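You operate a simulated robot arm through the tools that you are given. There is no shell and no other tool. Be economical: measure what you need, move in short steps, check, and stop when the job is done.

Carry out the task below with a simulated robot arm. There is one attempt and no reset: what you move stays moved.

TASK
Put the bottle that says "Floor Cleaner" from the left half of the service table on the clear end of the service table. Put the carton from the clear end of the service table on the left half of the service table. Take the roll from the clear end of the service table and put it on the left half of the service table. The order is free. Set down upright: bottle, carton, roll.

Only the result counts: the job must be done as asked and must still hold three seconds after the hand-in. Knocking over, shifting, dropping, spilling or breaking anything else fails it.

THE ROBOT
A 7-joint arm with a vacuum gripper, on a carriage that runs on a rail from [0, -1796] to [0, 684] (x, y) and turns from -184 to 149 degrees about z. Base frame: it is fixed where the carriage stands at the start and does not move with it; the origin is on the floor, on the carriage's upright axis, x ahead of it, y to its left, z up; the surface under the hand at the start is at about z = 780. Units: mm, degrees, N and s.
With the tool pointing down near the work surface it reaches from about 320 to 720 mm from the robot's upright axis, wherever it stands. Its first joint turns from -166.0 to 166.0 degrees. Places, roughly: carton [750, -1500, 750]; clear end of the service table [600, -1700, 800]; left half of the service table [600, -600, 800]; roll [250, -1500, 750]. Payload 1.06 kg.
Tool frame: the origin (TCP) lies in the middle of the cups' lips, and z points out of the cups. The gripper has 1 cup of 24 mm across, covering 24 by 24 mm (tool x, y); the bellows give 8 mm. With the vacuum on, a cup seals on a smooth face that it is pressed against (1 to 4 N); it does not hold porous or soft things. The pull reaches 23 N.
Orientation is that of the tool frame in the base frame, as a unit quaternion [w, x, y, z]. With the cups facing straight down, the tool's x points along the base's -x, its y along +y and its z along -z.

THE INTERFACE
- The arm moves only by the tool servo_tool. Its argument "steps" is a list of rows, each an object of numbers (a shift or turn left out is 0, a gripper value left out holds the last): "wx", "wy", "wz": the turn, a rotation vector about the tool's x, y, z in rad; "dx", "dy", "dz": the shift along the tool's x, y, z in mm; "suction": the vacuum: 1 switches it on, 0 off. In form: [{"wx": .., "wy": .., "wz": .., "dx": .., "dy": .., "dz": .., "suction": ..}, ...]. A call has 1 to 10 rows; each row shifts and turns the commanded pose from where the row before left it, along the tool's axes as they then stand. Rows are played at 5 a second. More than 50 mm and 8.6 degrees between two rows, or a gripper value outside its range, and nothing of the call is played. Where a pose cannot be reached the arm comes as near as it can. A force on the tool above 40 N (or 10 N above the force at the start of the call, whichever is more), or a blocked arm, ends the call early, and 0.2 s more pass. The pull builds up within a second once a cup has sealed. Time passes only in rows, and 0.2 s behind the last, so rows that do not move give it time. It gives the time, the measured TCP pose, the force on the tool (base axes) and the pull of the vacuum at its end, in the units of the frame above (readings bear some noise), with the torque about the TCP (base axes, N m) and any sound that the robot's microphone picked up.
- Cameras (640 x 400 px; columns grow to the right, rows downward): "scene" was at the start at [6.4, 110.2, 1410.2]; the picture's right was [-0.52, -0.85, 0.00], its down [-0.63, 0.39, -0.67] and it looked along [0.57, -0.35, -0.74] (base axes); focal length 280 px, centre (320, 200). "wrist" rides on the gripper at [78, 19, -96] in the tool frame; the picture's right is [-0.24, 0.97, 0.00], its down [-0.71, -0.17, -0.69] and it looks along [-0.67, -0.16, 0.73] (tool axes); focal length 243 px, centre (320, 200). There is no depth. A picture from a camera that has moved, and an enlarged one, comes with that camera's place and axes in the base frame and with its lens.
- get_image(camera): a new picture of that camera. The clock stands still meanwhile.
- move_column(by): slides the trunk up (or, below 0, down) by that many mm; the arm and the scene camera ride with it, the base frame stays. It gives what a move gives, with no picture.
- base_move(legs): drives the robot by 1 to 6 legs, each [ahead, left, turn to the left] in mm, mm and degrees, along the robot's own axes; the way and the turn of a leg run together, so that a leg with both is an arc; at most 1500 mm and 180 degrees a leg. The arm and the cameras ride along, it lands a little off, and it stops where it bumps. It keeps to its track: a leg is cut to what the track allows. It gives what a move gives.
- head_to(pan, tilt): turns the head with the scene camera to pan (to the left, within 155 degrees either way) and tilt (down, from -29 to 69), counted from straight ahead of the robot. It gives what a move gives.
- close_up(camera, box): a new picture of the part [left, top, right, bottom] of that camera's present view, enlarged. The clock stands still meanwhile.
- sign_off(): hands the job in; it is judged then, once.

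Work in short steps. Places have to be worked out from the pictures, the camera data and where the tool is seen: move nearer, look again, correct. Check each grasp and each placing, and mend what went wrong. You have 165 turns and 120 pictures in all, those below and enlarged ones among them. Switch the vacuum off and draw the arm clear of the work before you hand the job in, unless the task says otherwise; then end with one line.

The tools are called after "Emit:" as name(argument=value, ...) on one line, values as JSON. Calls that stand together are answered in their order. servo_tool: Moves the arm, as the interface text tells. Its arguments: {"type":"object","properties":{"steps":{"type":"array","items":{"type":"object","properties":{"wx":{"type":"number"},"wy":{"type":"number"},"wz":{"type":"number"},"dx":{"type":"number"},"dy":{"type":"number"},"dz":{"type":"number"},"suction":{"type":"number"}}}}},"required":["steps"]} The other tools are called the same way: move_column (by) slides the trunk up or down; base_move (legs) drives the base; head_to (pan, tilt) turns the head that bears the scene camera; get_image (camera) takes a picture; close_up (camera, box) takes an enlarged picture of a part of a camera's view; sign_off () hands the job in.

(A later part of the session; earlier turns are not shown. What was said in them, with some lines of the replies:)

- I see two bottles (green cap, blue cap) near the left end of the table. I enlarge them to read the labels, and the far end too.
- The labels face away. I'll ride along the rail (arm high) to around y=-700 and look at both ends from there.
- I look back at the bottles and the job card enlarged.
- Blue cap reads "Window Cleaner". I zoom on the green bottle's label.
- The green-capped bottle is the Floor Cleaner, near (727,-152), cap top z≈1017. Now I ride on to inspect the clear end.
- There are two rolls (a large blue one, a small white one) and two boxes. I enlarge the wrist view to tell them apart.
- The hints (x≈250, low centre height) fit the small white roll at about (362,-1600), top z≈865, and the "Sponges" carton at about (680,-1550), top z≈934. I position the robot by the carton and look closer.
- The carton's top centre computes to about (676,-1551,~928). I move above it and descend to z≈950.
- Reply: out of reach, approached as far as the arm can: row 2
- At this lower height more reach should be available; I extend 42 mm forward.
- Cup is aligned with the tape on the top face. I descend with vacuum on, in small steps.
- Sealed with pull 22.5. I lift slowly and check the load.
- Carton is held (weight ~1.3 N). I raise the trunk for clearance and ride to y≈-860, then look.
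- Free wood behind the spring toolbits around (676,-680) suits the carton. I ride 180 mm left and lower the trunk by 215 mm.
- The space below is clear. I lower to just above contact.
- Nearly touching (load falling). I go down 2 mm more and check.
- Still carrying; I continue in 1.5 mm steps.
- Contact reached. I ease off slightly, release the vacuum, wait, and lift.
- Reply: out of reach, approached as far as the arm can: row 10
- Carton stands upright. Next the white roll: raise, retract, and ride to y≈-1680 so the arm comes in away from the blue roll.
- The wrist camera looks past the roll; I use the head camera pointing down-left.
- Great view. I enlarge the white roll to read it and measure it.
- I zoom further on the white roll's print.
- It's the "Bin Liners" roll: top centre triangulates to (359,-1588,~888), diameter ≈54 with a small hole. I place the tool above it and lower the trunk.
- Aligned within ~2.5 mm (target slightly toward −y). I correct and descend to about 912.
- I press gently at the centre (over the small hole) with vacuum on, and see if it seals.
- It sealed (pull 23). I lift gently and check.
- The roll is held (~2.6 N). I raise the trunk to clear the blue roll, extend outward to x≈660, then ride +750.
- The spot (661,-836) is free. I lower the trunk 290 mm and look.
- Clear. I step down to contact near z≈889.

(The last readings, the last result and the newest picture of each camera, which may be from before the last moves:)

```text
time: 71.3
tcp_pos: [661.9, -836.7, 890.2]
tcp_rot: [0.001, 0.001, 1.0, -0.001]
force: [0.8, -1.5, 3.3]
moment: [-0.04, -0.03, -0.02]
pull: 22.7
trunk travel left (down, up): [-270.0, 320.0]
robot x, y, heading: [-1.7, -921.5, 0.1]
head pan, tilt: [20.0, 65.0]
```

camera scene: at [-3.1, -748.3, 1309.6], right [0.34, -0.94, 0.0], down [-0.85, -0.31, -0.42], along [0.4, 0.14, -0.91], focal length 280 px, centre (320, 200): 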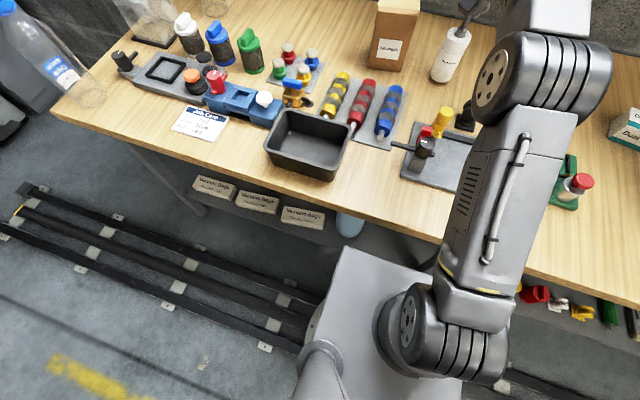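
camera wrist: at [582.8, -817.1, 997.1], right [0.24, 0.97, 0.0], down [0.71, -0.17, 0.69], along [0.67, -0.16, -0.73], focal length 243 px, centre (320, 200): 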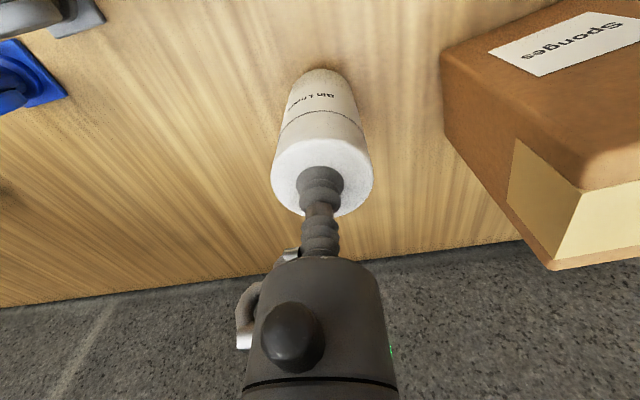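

Contact (force turned upward 3 N). I release and lift slowly.

Emit:
servo_tool(steps=[{"dz": 0.5}, {"suction": 0}, {}, {}, {}, {"dz": -3}, {"dz": -6}, {"dz": -15}, {"dz": -40}, {"dz": -40}])

Emit:
get_image(camera="scene")

Emit:
get_image(camera="wrist")

```text
time: 73.5
tcp_pos: [653.1, -839.0, 991.3]
tcp_rot: [0.0, 0.001, 1.0, 0.0]
force: [-0.1, 0.5, -0.6]
moment: [0.02, -0.01, -0.01]
pull: 0.1
out of reach, approached as far as the arm can: row 10
trunk travel left (down, up): [-270.0, 320.0]
robot x, y, heading: [0.3, -923.6, 0.0]
head pan, tilt: [20.0, 65.0]
```

```text
81 pictures are left
camera scene: at [-3.3, -748.3, 1309.6], right [0.34, -0.94, 0.0], down [-0.85, -0.31, -0.42], along [0.4, 0.14, -0.91], focal length 280 px, centre (320, 200)
```

scene: 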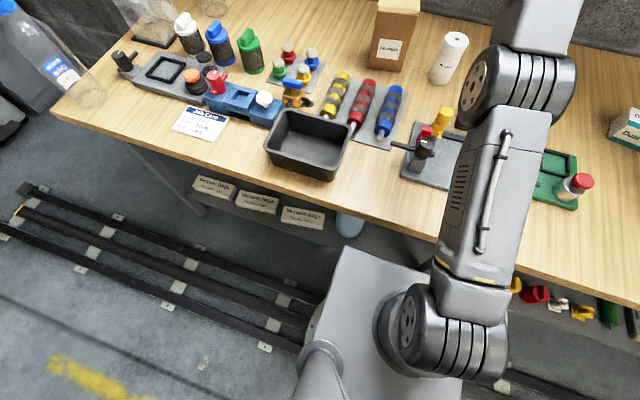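

```text
80 pictures are left
camera wrist: at [574.9, -818.4, 1085.9], right [0.24, 0.97, 0.0], down [0.71, -0.17, 0.68], along [0.67, -0.16, -0.73], focal length 243 px, centre (320, 200)
```

wrist: 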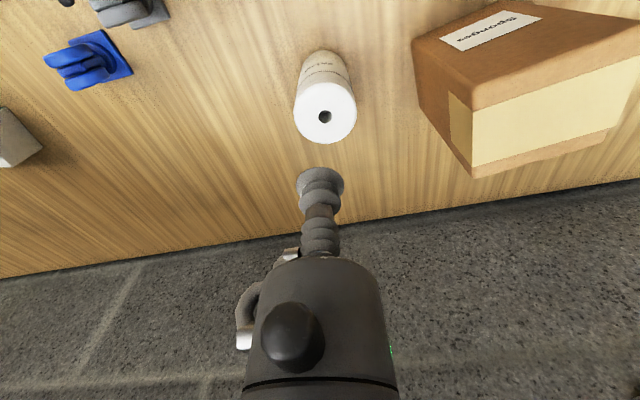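

Roll stands. Now the bottle: raise, centre the tool, ride to y≈-150 and look.

Emit:
move_column(by=220)

Emit:
servo_tool(steps=[{"dx": 30, "dy": -40}, {"dx": 30, "dy": -40}, {"dx": 20}, {}])

Emit:
base_move(legs=[[0, 770, 0]])

Emit:
get_image(camera="wrist")

Emit:
get_image(camera="scene")

```text
time: 75.9
tcp_pos: [652.6, -839.7, 1209.8]
tcp_rot: [0.0, 0.001, 1.0, 0.0]
force: [-0.5, 0.1, -0.6]
moment: [0.03, 0.0, -0.01]
pull: 0.1
trunk travel left (down, up): [-490.0, 100.0]
robot x, y, heading: [-0.5, -921.4, -0.4]
head pan, tilt: [20.0, 65.0]
```

```text
time: 76.9
tcp_pos: [573.0, -918.8, 1209.9]
tcp_rot: [-0.001, 0.001, 1.0, 0.0]
force: [0.0, -0.4, -0.6]
moment: [0.01, 0.0, 0.05]
pull: 0.2
trunk travel left (down, up): [-490.0, 100.0]
robot x, y, heading: [-2.0, -920.9, -0.2]
head pan, tilt: [20.0, 65.0]
```

```text
time: 81.0
tcp_pos: [573.0, -142.3, 1209.7]
tcp_rot: [0.0, 0.0, 1.0, 0.0]
force: [0.1, 0.2, -0.5]
moment: [-0.01, 0.01, 0.01]
pull: 0.0
trunk travel left (down, up): [-490.0, 100.0]
robot x, y, heading: [1.8, -145.7, 0.1]
head pan, tilt: [20.0, 65.0]
```

```text
79 pictures are left
camera wrist: at [495.4, -122.8, 1304.8], right [0.23, 0.97, 0.0], down [0.71, -0.17, 0.69], along [0.67, -0.16, -0.73], focal length 243 px, centre (320, 200)
```

wrist: 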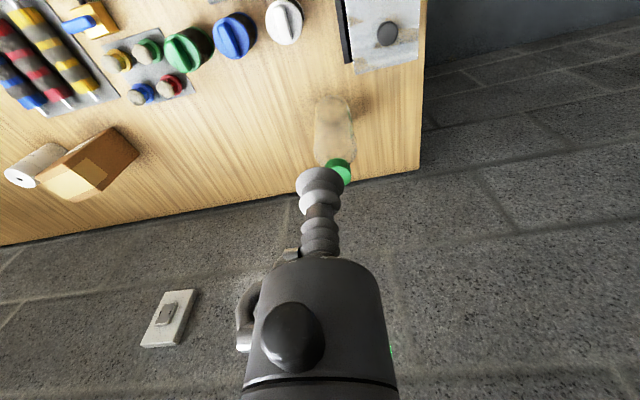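

```text
78 pictures are left
camera scene: at [-3.7, 25.7, 1529.6], right [0.34, -0.94, 0.0], down [-0.85, -0.31, -0.42], along [0.4, 0.14, -0.91], focal length 280 px, centre (320, 200)
```

scene: 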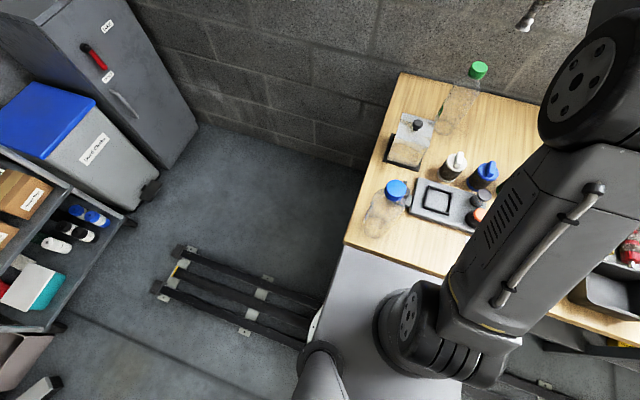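

First cap estimate ≈(700–727,-145,~1020). I advance to x≈640, lower the trunk to z≈1080 and look again.

Emit:
servo_tool(steps=[{"dx": -30}, {"dx": -37}, {}])

Emit:
move_column(by=-130)

Emit:
close_up(camera="wrist", box=[240, 80, 440, 220])

Emit:
head_to(pan=0, tilt=35)

Emit:
get_image(camera="scene")

```text
time: 81.8
tcp_pos: [640.4, -142.0, 1209.5]
tcp_rot: [0.0, 0.0, 1.0, 0.0]
force: [-0.6, -0.8, -0.3]
moment: [-0.03, 0.04, -0.02]
pull: 0.0
trunk travel left (down, up): [-490.0, 100.0]
robot x, y, heading: [1.3, -146.5, 0.3]
head pan, tilt: [20.0, 65.0]
```

```text
time: 83.4
tcp_pos: [640.4, -141.4, 1079.0]
tcp_rot: [0.001, 0.0, 1.0, 0.0]
force: [0.4, 0.2, -1.0]
moment: [-0.01, -0.02, -0.03]
pull: 0.1
trunk travel left (down, up): [-360.0, 230.0]
robot x, y, heading: [-1.4, -149.2, 0.1]
head pan, tilt: [20.0, 65.0]
```

```text
2.86 times, centred on (340, 150) of wrist
camera zoom: at [561.9, -122.3, 1174.3], right [0.23, 0.97, 0.0], down [0.71, -0.17, 0.69], along [0.67, -0.16, -0.73], focal length 693 px, centre (263, 343)
```

zoom: 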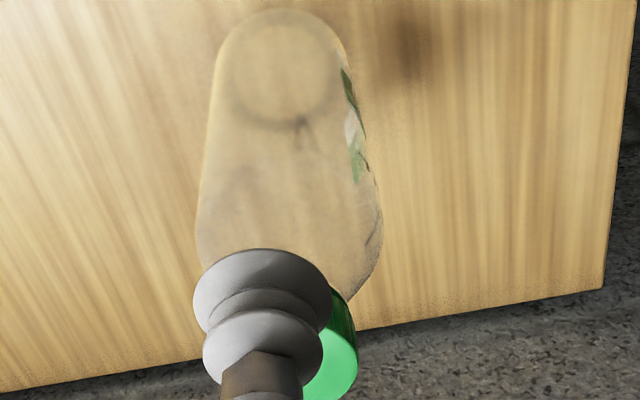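

```text
time: 84.4
tcp_pos: [639.4, -142.4, 1078.8]
tcp_rot: [0.0, 0.0, 1.0, 0.0]
force: [-0.2, 1.3, -0.3]
moment: [0.0, -0.05, 0.03]
pull: 0.1
trunk travel left (down, up): [-360.0, 230.0]
robot x, y, heading: [0.5, -146.4, -0.3]
head pan, tilt: [0.0, 35.0]
```

```text
76 pictures are left
camera scene: at [27.3, 4.9, 1439.4], right [0.0, -1.0, 0.0], down [-0.57, 0.0, -0.82], along [0.82, 0.0, -0.57], focal length 280 px, centre (320, 200)
```

scene: 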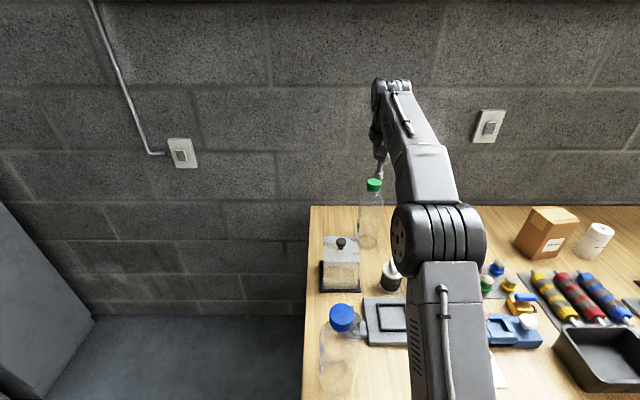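

Emit:
close_up(camera="scene", box=[330, 140, 426, 260])

```text
3.33 times, centred on (378, 200) of scene
camera zoom: at [27.3, 4.9, 1439.4], right [0.0, -1.0, 0.0], down [-0.57, 0.0, -0.82], along [0.82, 0.0, -0.57], focal length 933 px, centre (127, 200)
```

zoom: 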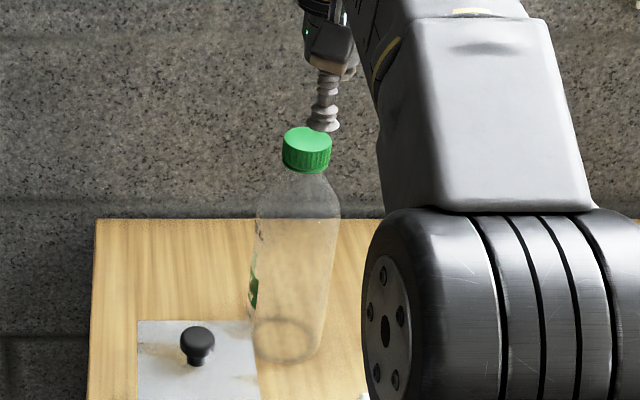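

Cap top centre is about (722,-151,~1023), diameter ≈42. To gain reach I raise the trunk and lower the tool relative to it.

Emit:
move_column(by=215)

Emit:
servo_tool(steps=[{"dz": 45}, {"dz": 45}, {"dz": 45}, {"dz": 45}, {"dz": 35}, {"dx": -25, "dy": -5}, {"dx": -25, "dy": -5}, {"dx": -15}, {"dx": -13}, {}])

Emit:
close_up(camera="scene", box=[330, 160, 458, 320])

Emit:
get_image(camera="wrist")

```text
time: 86.7
tcp_pos: [640.3, -142.5, 1294.3]
tcp_rot: [0.0, 0.0, 1.0, 0.0]
force: [0.0, 0.0, -0.4]
moment: [0.02, 0.0, -0.02]
pull: 0.0
trunk travel left (down, up): [-575.0, 15.0]
robot x, y, heading: [1.2, -143.1, 0.2]
head pan, tilt: [0.0, 35.0]
```

```text
time: 88.9
tcp_pos: [718.9, -152.4, 1078.9]
tcp_rot: [0.001, 0.0, 1.0, 0.001]
force: [-0.8, 0.3, 0.6]
moment: [0.02, -0.01, 0.01]
pull: 0.2
trunk travel left (down, up): [-575.0, 15.0]
robot x, y, heading: [3.0, -152.9, -0.2]
head pan, tilt: [0.0, 35.0]
```

```text
2.50 times, centred on (394, 240) of scene
camera zoom: at [27.6, 4.8, 1654.4], right [0.0, -1.0, 0.0], down [-0.57, 0.0, -0.82], along [0.82, 0.0, -0.57], focal length 700 px, centre (135, 100)
```

zoom: 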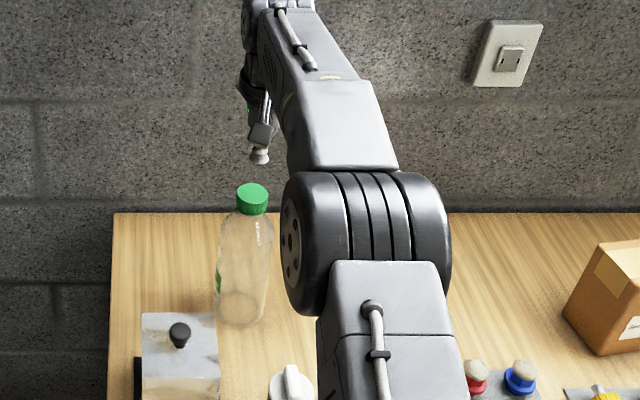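

```text
73 pictures are left
camera wrist: at [640.5, -132.8, 1174.0], right [0.23, 0.97, 0.0], down [0.71, -0.17, 0.68], along [0.67, -0.16, -0.73], focal length 243 px, centre (320, 200)
```

wrist: 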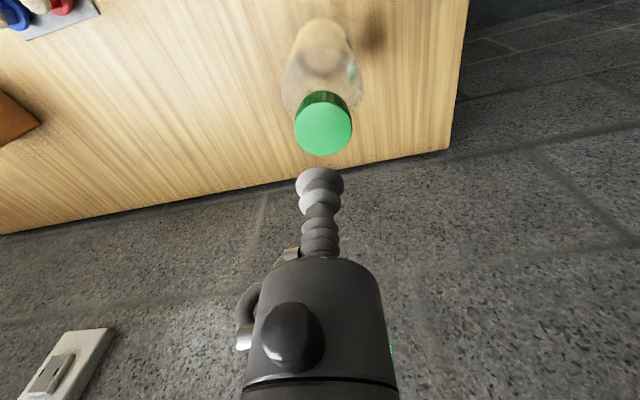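

The cap is nearly under the cup (≈(716,-150)). I correct 3/2 mm and descend with vacuum on.

Emit:
servo_tool(steps=[{"dx": 3, "dy": 2, "dz": 20}, {"dz": 20, "suction": 1}, {"dz": 5}, {"dz": 4}, {}])

```text
time: 90.1
tcp_pos: [715.0, -150.7, 1030.6]
tcp_rot: [-0.001, -0.001, 1.0, 0.0]
force: [-0.1, 0.0, -0.1]
moment: [0.01, -0.02, 0.0]
pull: 0.0
trunk travel left (down, up): [-575.0, 15.0]
robot x, y, heading: [0.7, -146.4, 0.1]
head pan, tilt: [0.0, 35.0]
```

No contact yet; I continue in 2–3 mm steps.

Emit:
servo_tool(steps=[{"dz": 3}, {"dz": 2}, {}])

Emit:
servo_tool(steps=[{"dz": 2}, {"dz": 1}, {}, {}])

```text
time: 90.9
tcp_pos: [715.4, -149.5, 1025.4]
tcp_rot: [0.0, 0.0, 1.0, 0.0]
force: [-0.2, 0.7, 0.7]
moment: [0.02, 0.0, -0.02]
pull: 0.0
trunk travel left (down, up): [-575.0, 15.0]
robot x, y, heading: [1.7, -145.9, 0.2]
head pan, tilt: [0.0, 35.0]
```

```text
time: 91.9
tcp_pos: [714.9, -150.8, 1022.1]
tcp_rot: [0.0, 0.0, 1.0, 0.001]
force: [-0.5, -0.1, -0.2]
moment: [0.0, -0.02, 0.03]
pull: 0.1
trunk travel left (down, up): [-575.0, 15.0]
robot x, y, heading: [1.0, -143.4, -0.1]
head pan, tilt: [0.0, 35.0]
```

Emit:
get_image(camera="wrist")

Emit:
servo_tool(steps=[{"dz": 2}, {"dz": 1.5}, {}, {}])

```text
72 pictures are left
camera wrist: at [636.9, -130.2, 1117.2], right [0.23, 0.97, 0.0], down [0.71, -0.17, 0.69], along [0.67, -0.16, -0.73], focal length 243 px, centre (320, 200)
```

wrist: 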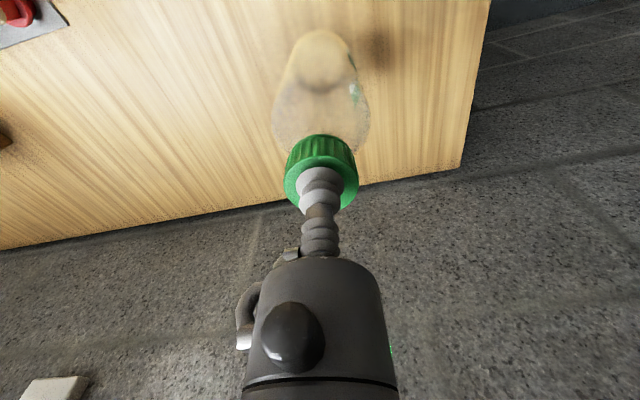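

```text
time: 92.9
tcp_pos: [714.8, -150.4, 1020.6]
tcp_rot: [0.001, 0.0, 1.0, 0.0]
force: [0.0, 0.5, 0.0]
moment: [-0.02, 0.07, -0.04]
pull: 22.7
trunk travel left (down, up): [-575.0, 15.0]
robot x, y, heading: [-3.6, -149.0, -0.1]
head pan, tilt: [0.0, 35.0]
```

Sealed, pull 22.7, centred on the cap. I lift and check the weight.

Emit:
servo_tool(steps=[{"dz": -4}, {"dz": -6}, {"dz": -20}, {"dz": -20}, {}])

Emit:
get_image(camera="wrist")

```text
time: 94.1
tcp_pos: [715.7, -149.7, 1069.6]
tcp_rot: [0.0, 0.001, 1.0, 0.0]
force: [0.1, 0.0, -0.9]
moment: [-0.01, 0.03, 0.04]
pull: 22.9
trunk travel left (down, up): [-575.0, 15.0]
robot x, y, heading: [-2.9, -143.9, 0.2]
head pan, tilt: [0.0, 35.0]
```

```text
71 pictures are left
camera wrist: at [637.6, -130.4, 1164.0], right [0.23, 0.97, 0.0], down [0.71, -0.17, 0.69], along [0.67, -0.16, -0.73], focal length 243 px, centre (320, 200)
```

wrist: 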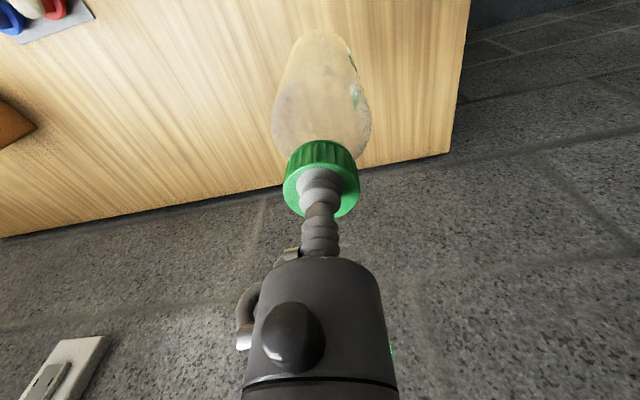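

Bottle held (light, ~1 N). I lift to z≈1260 while retracting to x≈600 so it clears everything.

Emit:
servo_tool(steps=[{"dz": -30}, {"dz": -15, "dx": 25}, {"dz": -25, "dx": 25}, {"dz": -30, "dx": 25}, {"dz": -30, "dx": 25}, {"dz": -30, "dx": 15}, {"dz": -30}, {}, {}])

Emit:
get_image(camera="wrist")

```text
time: 96.1
tcp_pos: [599.2, -150.8, 1258.1]
tcp_rot: [0.001, -0.001, 1.0, -0.001]
force: [1.1, -0.3, -0.1]
moment: [-0.01, 0.04, 0.03]
pull: 22.6
trunk travel left (down, up): [-575.0, 15.0]
robot x, y, heading: [3.5, -148.0, 0.2]
head pan, tilt: [0.0, 35.0]
```

```text
70 pictures are left
camera wrist: at [521.6, -130.5, 1353.2], right [0.23, 0.97, 0.0], down [0.71, -0.17, 0.69], along [0.67, -0.16, -0.73], focal length 243 px, centre (320, 200)
```

wrist: 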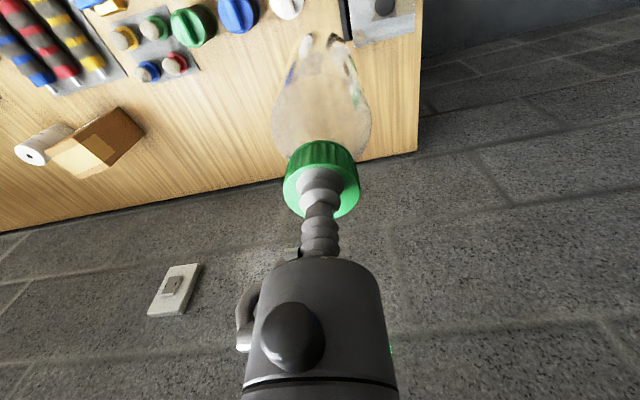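

Bottle bottom at ≈1018, clear of everything. I ride to y≈-1590.

Emit:
base_move(legs=[[0, -720, 0], [0, -720, 0]])

Emit:
head_to(pan=20, tilt=55)

Emit:
get_image(camera="scene")

Emit:
get_image(camera="wrist")

```text
time: 103.5
tcp_pos: [599.4, -1579.9, 1258.1]
tcp_rot: [0.0, -0.005, 1.0, 0.0]
force: [0.4, -0.5, -0.7]
moment: [0.03, 0.08, -0.01]
pull: 22.8
trunk travel left (down, up): [-575.0, 15.0]
robot x, y, heading: [-1.2, -1583.5, 0.2]
head pan, tilt: [0.0, 35.0]
```

```text
time: 104.3
tcp_pos: [600.3, -1578.3, 1257.6]
tcp_rot: [0.001, -0.006, 1.0, 0.001]
force: [-0.1, 0.0, -1.0]
moment: [0.0, 0.06, 0.0]
pull: 23.1
trunk travel left (down, up): [-575.0, 15.0]
robot x, y, heading: [-0.6, -1577.6, 1.0]
head pan, tilt: [20.0, 55.0]
```

```text
69 pictures are left
camera scene: at [5.2, -1404.5, 1626.3], right [0.35, -0.94, 0.0], down [-0.77, -0.29, -0.57], along [0.54, 0.2, -0.82], focal length 280 px, centre (320, 200)
```

scene: 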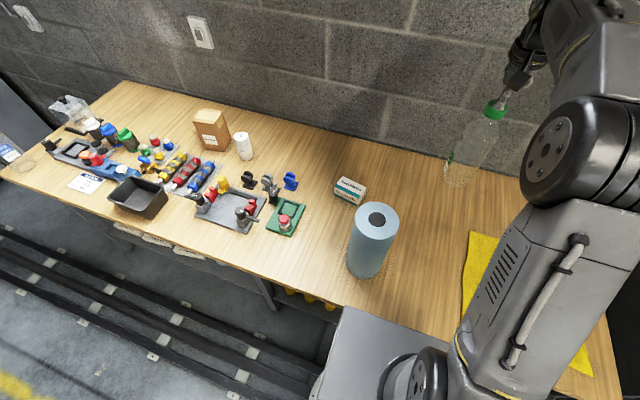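

```text
68 pictures are left
camera wrist: at [521.3, -1559.7, 1353.0], right [0.23, 0.97, 0.0], down [0.71, -0.16, 0.69], along [0.67, -0.15, -0.73], focal length 243 px, centre (320, 200)
```

wrist: 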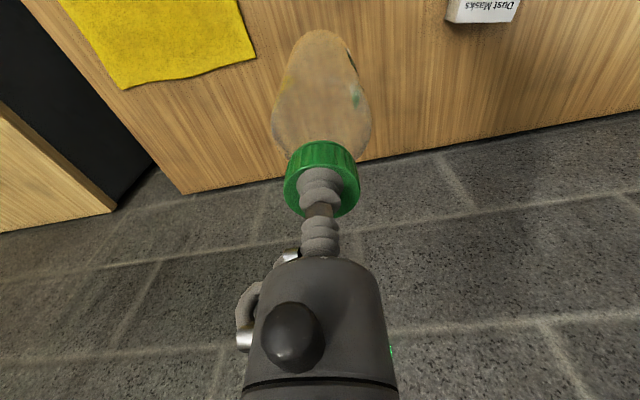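

All placed items stand; spot below the bottle is clear. I lower the trunk 205 mm, then servo down.

Emit:
move_column(by=-205)

Emit:
servo_tool(steps=[{"dz": 15}, {"dz": 8}, {"dz": 4}, {}])

Emit:
get_image(camera="scene")

Emit:
get_image(camera="wrist")

```text
time: 106.5
tcp_pos: [599.3, -1579.0, 1053.6]
tcp_rot: [0.0, -0.005, 1.0, 0.0]
force: [-0.3, -0.3, -1.3]
moment: [-0.06, 0.04, -0.03]
pull: 23.2
trunk travel left (down, up): [-370.0, 220.0]
robot x, y, heading: [-1.0, -1581.1, 0.4]
head pan, tilt: [20.0, 55.0]
```

```text
time: 107.5
tcp_pos: [599.9, -1580.5, 1026.4]
tcp_rot: [0.0, -0.005, 1.0, 0.0]
force: [0.1, -0.6, -0.9]
moment: [0.0, 0.01, 0.02]
pull: 22.8
trunk travel left (down, up): [-370.0, 220.0]
robot x, y, heading: [3.5, -1581.4, 0.7]
head pan, tilt: [20.0, 55.0]
```

```text
67 pictures are left
camera scene: at [5.2, -1404.4, 1421.2], right [0.35, -0.94, 0.0], down [-0.77, -0.29, -0.57], along [0.54, 0.2, -0.82], focal length 280 px, centre (320, 200)
```

scene: 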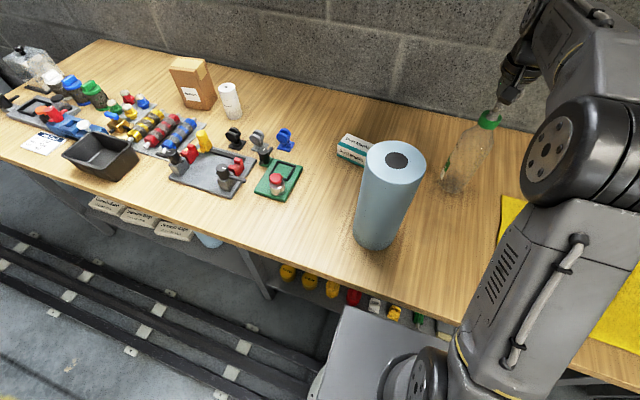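

```text
66 pictures are left
camera wrist: at [521.3, -1559.6, 1120.8], right [0.23, 0.97, 0.0], down [0.71, -0.16, 0.68], along [0.67, -0.15, -0.73], focal length 243 px, centre (320, 200)
```

wrist: 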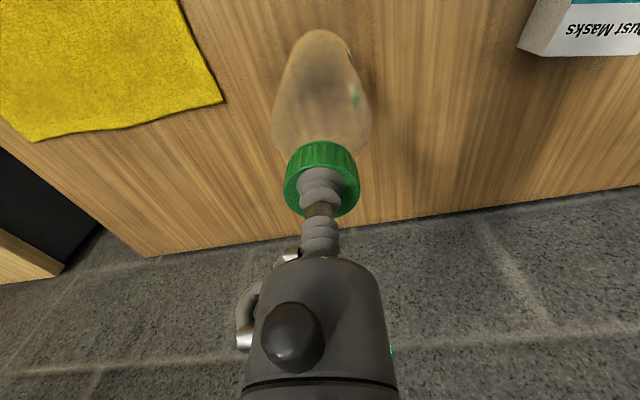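

Bottle upright, a few mm above the table. I lower to contact in fine steps.

Emit:
servo_tool(steps=[{"dz": 2}, {"dz": 1.5}, {}])

Emit:
servo_tool(steps=[{"dz": 1.5}, {"dz": 1}, {}])

```text
time: 108.3
tcp_pos: [599.0, -1579.1, 1023.2]
tcp_rot: [-0.001, -0.005, 1.0, 0.0]
force: [-1.1, -0.3, -1.1]
moment: [0.04, 0.03, 0.02]
pull: 22.8
trunk travel left (down, up): [-370.0, 220.0]
robot x, y, heading: [-3.1, -1581.6, 0.7]
head pan, tilt: [20.0, 55.0]
```

```text
time: 109.1
tcp_pos: [599.2, -1579.1, 1020.0]
tcp_rot: [0.0, -0.005, 1.0, -0.001]
force: [0.7, 0.0, 0.2]
moment: [0.01, 0.03, -0.02]
pull: 23.3
trunk travel left (down, up): [-370.0, 220.0]
robot x, y, heading: [-0.4, -1580.6, 0.8]
head pan, tilt: [20.0, 55.0]
```

Emit:
servo_tool(steps=[{"dz": 1}, {"dz": 0.5}, {}])

```text
time: 109.9
tcp_pos: [598.4, -1579.7, 1018.1]
tcp_rot: [0.0, -0.005, 1.0, 0.0]
force: [0.2, -0.5, -0.6]
moment: [0.01, 0.06, -0.02]
pull: 23.1
trunk travel left (down, up): [-370.0, 220.0]
robot x, y, heading: [-3.4, -1580.8, 0.3]
head pan, tilt: [20.0, 55.0]
```

No firm contact yet; half-millimetre steps onward.

Emit:
servo_tool(steps=[{"dz": 0.8}, {"dz": 0.7}, {}])

```text
time: 110.7
tcp_pos: [599.4, -1579.1, 1016.7]
tcp_rot: [0.0, -0.006, 1.0, 0.0]
force: [-0.7, -0.4, 1.2]
moment: [-0.02, 0.06, 0.05]
pull: 22.8
trunk travel left (down, up): [-370.0, 220.0]
robot x, y, heading: [-1.0, -1578.4, 0.7]
head pan, tilt: [20.0, 55.0]
```

Contact is starting. One more small step to confirm.

Emit:
servo_tool(steps=[{"dz": 0.8}, {}])

```text
time: 111.3
tcp_pos: [598.8, -1578.4, 1016.3]
tcp_rot: [0.0, -0.006, 1.0, -0.001]
force: [-0.3, -0.4, 3.9]
moment: [-0.01, 0.02, 0.01]
pull: 22.9
trunk travel left (down, up): [-370.0, 220.0]
robot x, y, heading: [-1.4, -1578.1, 0.4]
head pan, tilt: [20.0, 55.0]
```

Firm contact (3.9 N). I release, wait, and lift.

Emit:
servo_tool(steps=[{"suction": 0}, {}, {}, {}, {"dz": -2}, {"dz": -4}, {"dz": -10}, {"dz": -40}, {}])

Emit:
get_image(camera="wrist")

Emit:
get_image(camera="scene")

```text
time: 113.3
tcp_pos: [598.3, -1579.6, 1072.8]
tcp_rot: [0.0, -0.005, 1.0, 0.0]
force: [0.2, 0.0, 0.1]
moment: [0.01, 0.0, -0.02]
pull: 0.1
trunk travel left (down, up): [-370.0, 220.0]
robot x, y, heading: [-0.4, -1583.5, 0.6]
head pan, tilt: [20.0, 55.0]
```

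```text
65 pictures are left
camera wrist: at [520.5, -1559.5, 1168.0], right [0.23, 0.97, 0.0], down [0.71, -0.16, 0.69], along [0.67, -0.15, -0.73], focal length 243 px, centre (320, 200)
```

wrist: 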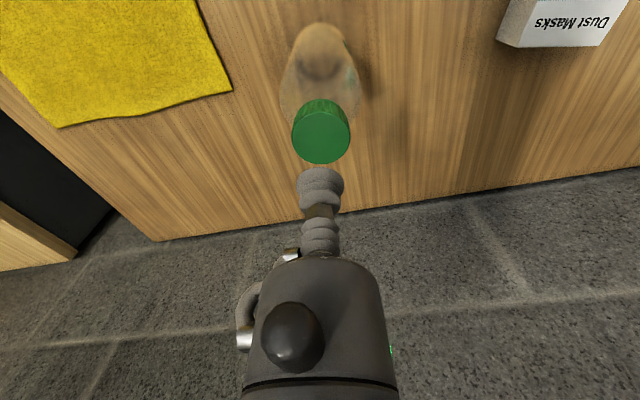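

```text
64 pictures are left
camera scene: at [5.0, -1404.4, 1421.2], right [0.35, -0.94, 0.0], down [-0.77, -0.29, -0.57], along [0.54, 0.2, -0.82], focal length 280 px, centre (320, 200)
```

scene: 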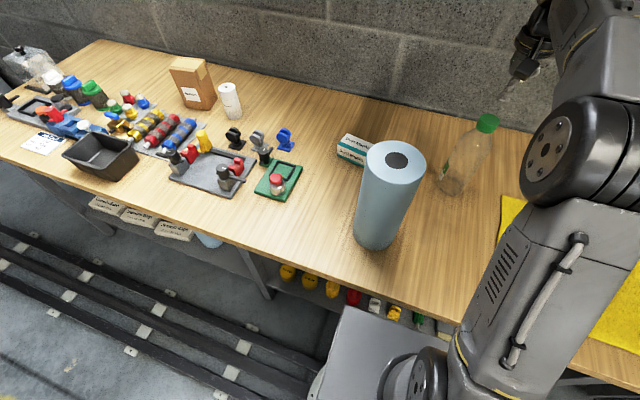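

The bottle stands free and upright. I raise the arm clear and take a final look.

Emit:
move_column(by=180)

Emit:
servo_tool(steps=[{"dx": 40}, {"dx": 40}, {"dx": 40}, {}])

Emit:
get_image(camera="scene")

```text
time: 115.3
tcp_pos: [598.1, -1578.8, 1252.6]
tcp_rot: [0.0, -0.005, 1.0, 0.001]
force: [0.6, 0.5, -0.9]
moment: [0.0, 0.01, -0.02]
pull: 0.2
trunk travel left (down, up): [-550.0, 40.0]
robot x, y, heading: [-1.7, -1578.4, 0.7]
head pan, tilt: [20.0, 55.0]
```

```text
time: 116.3
tcp_pos: [476.8, -1580.2, 1252.0]
tcp_rot: [0.0, -0.006, 1.0, 0.0]
force: [0.8, -0.7, 0.6]
moment: [-0.02, -0.05, 0.03]
pull: 0.1
trunk travel left (down, up): [-550.0, 40.0]
robot x, y, heading: [0.8, -1579.0, 0.7]
head pan, tilt: [20.0, 55.0]
```

```text
63 pictures are left
camera scene: at [4.5, -1404.4, 1601.2], right [0.35, -0.94, 0.0], down [-0.77, -0.29, -0.57], along [0.54, 0.2, -0.82], focal length 280 px, centre (320, 200)
```

scene: 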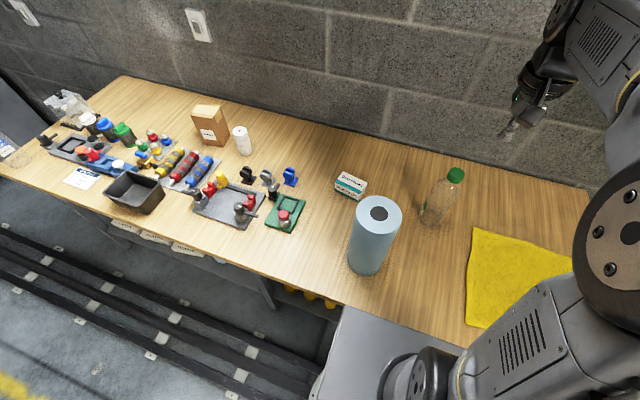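

All three items stand upright at their targets, nothing else has moved, the vacuum is off and the arm is clear. I hand in.

Emit:
sign_off()

```text
The job is handed in.
```

The job is handed in: the Floor Cleaner bottle is upright on the clear end, and the "Sponges" carton and white "Bin Liners" roll are upright on the left half. There were two boxes and two rolls at that end, and I picked these two because they best matched your rough coordinates.
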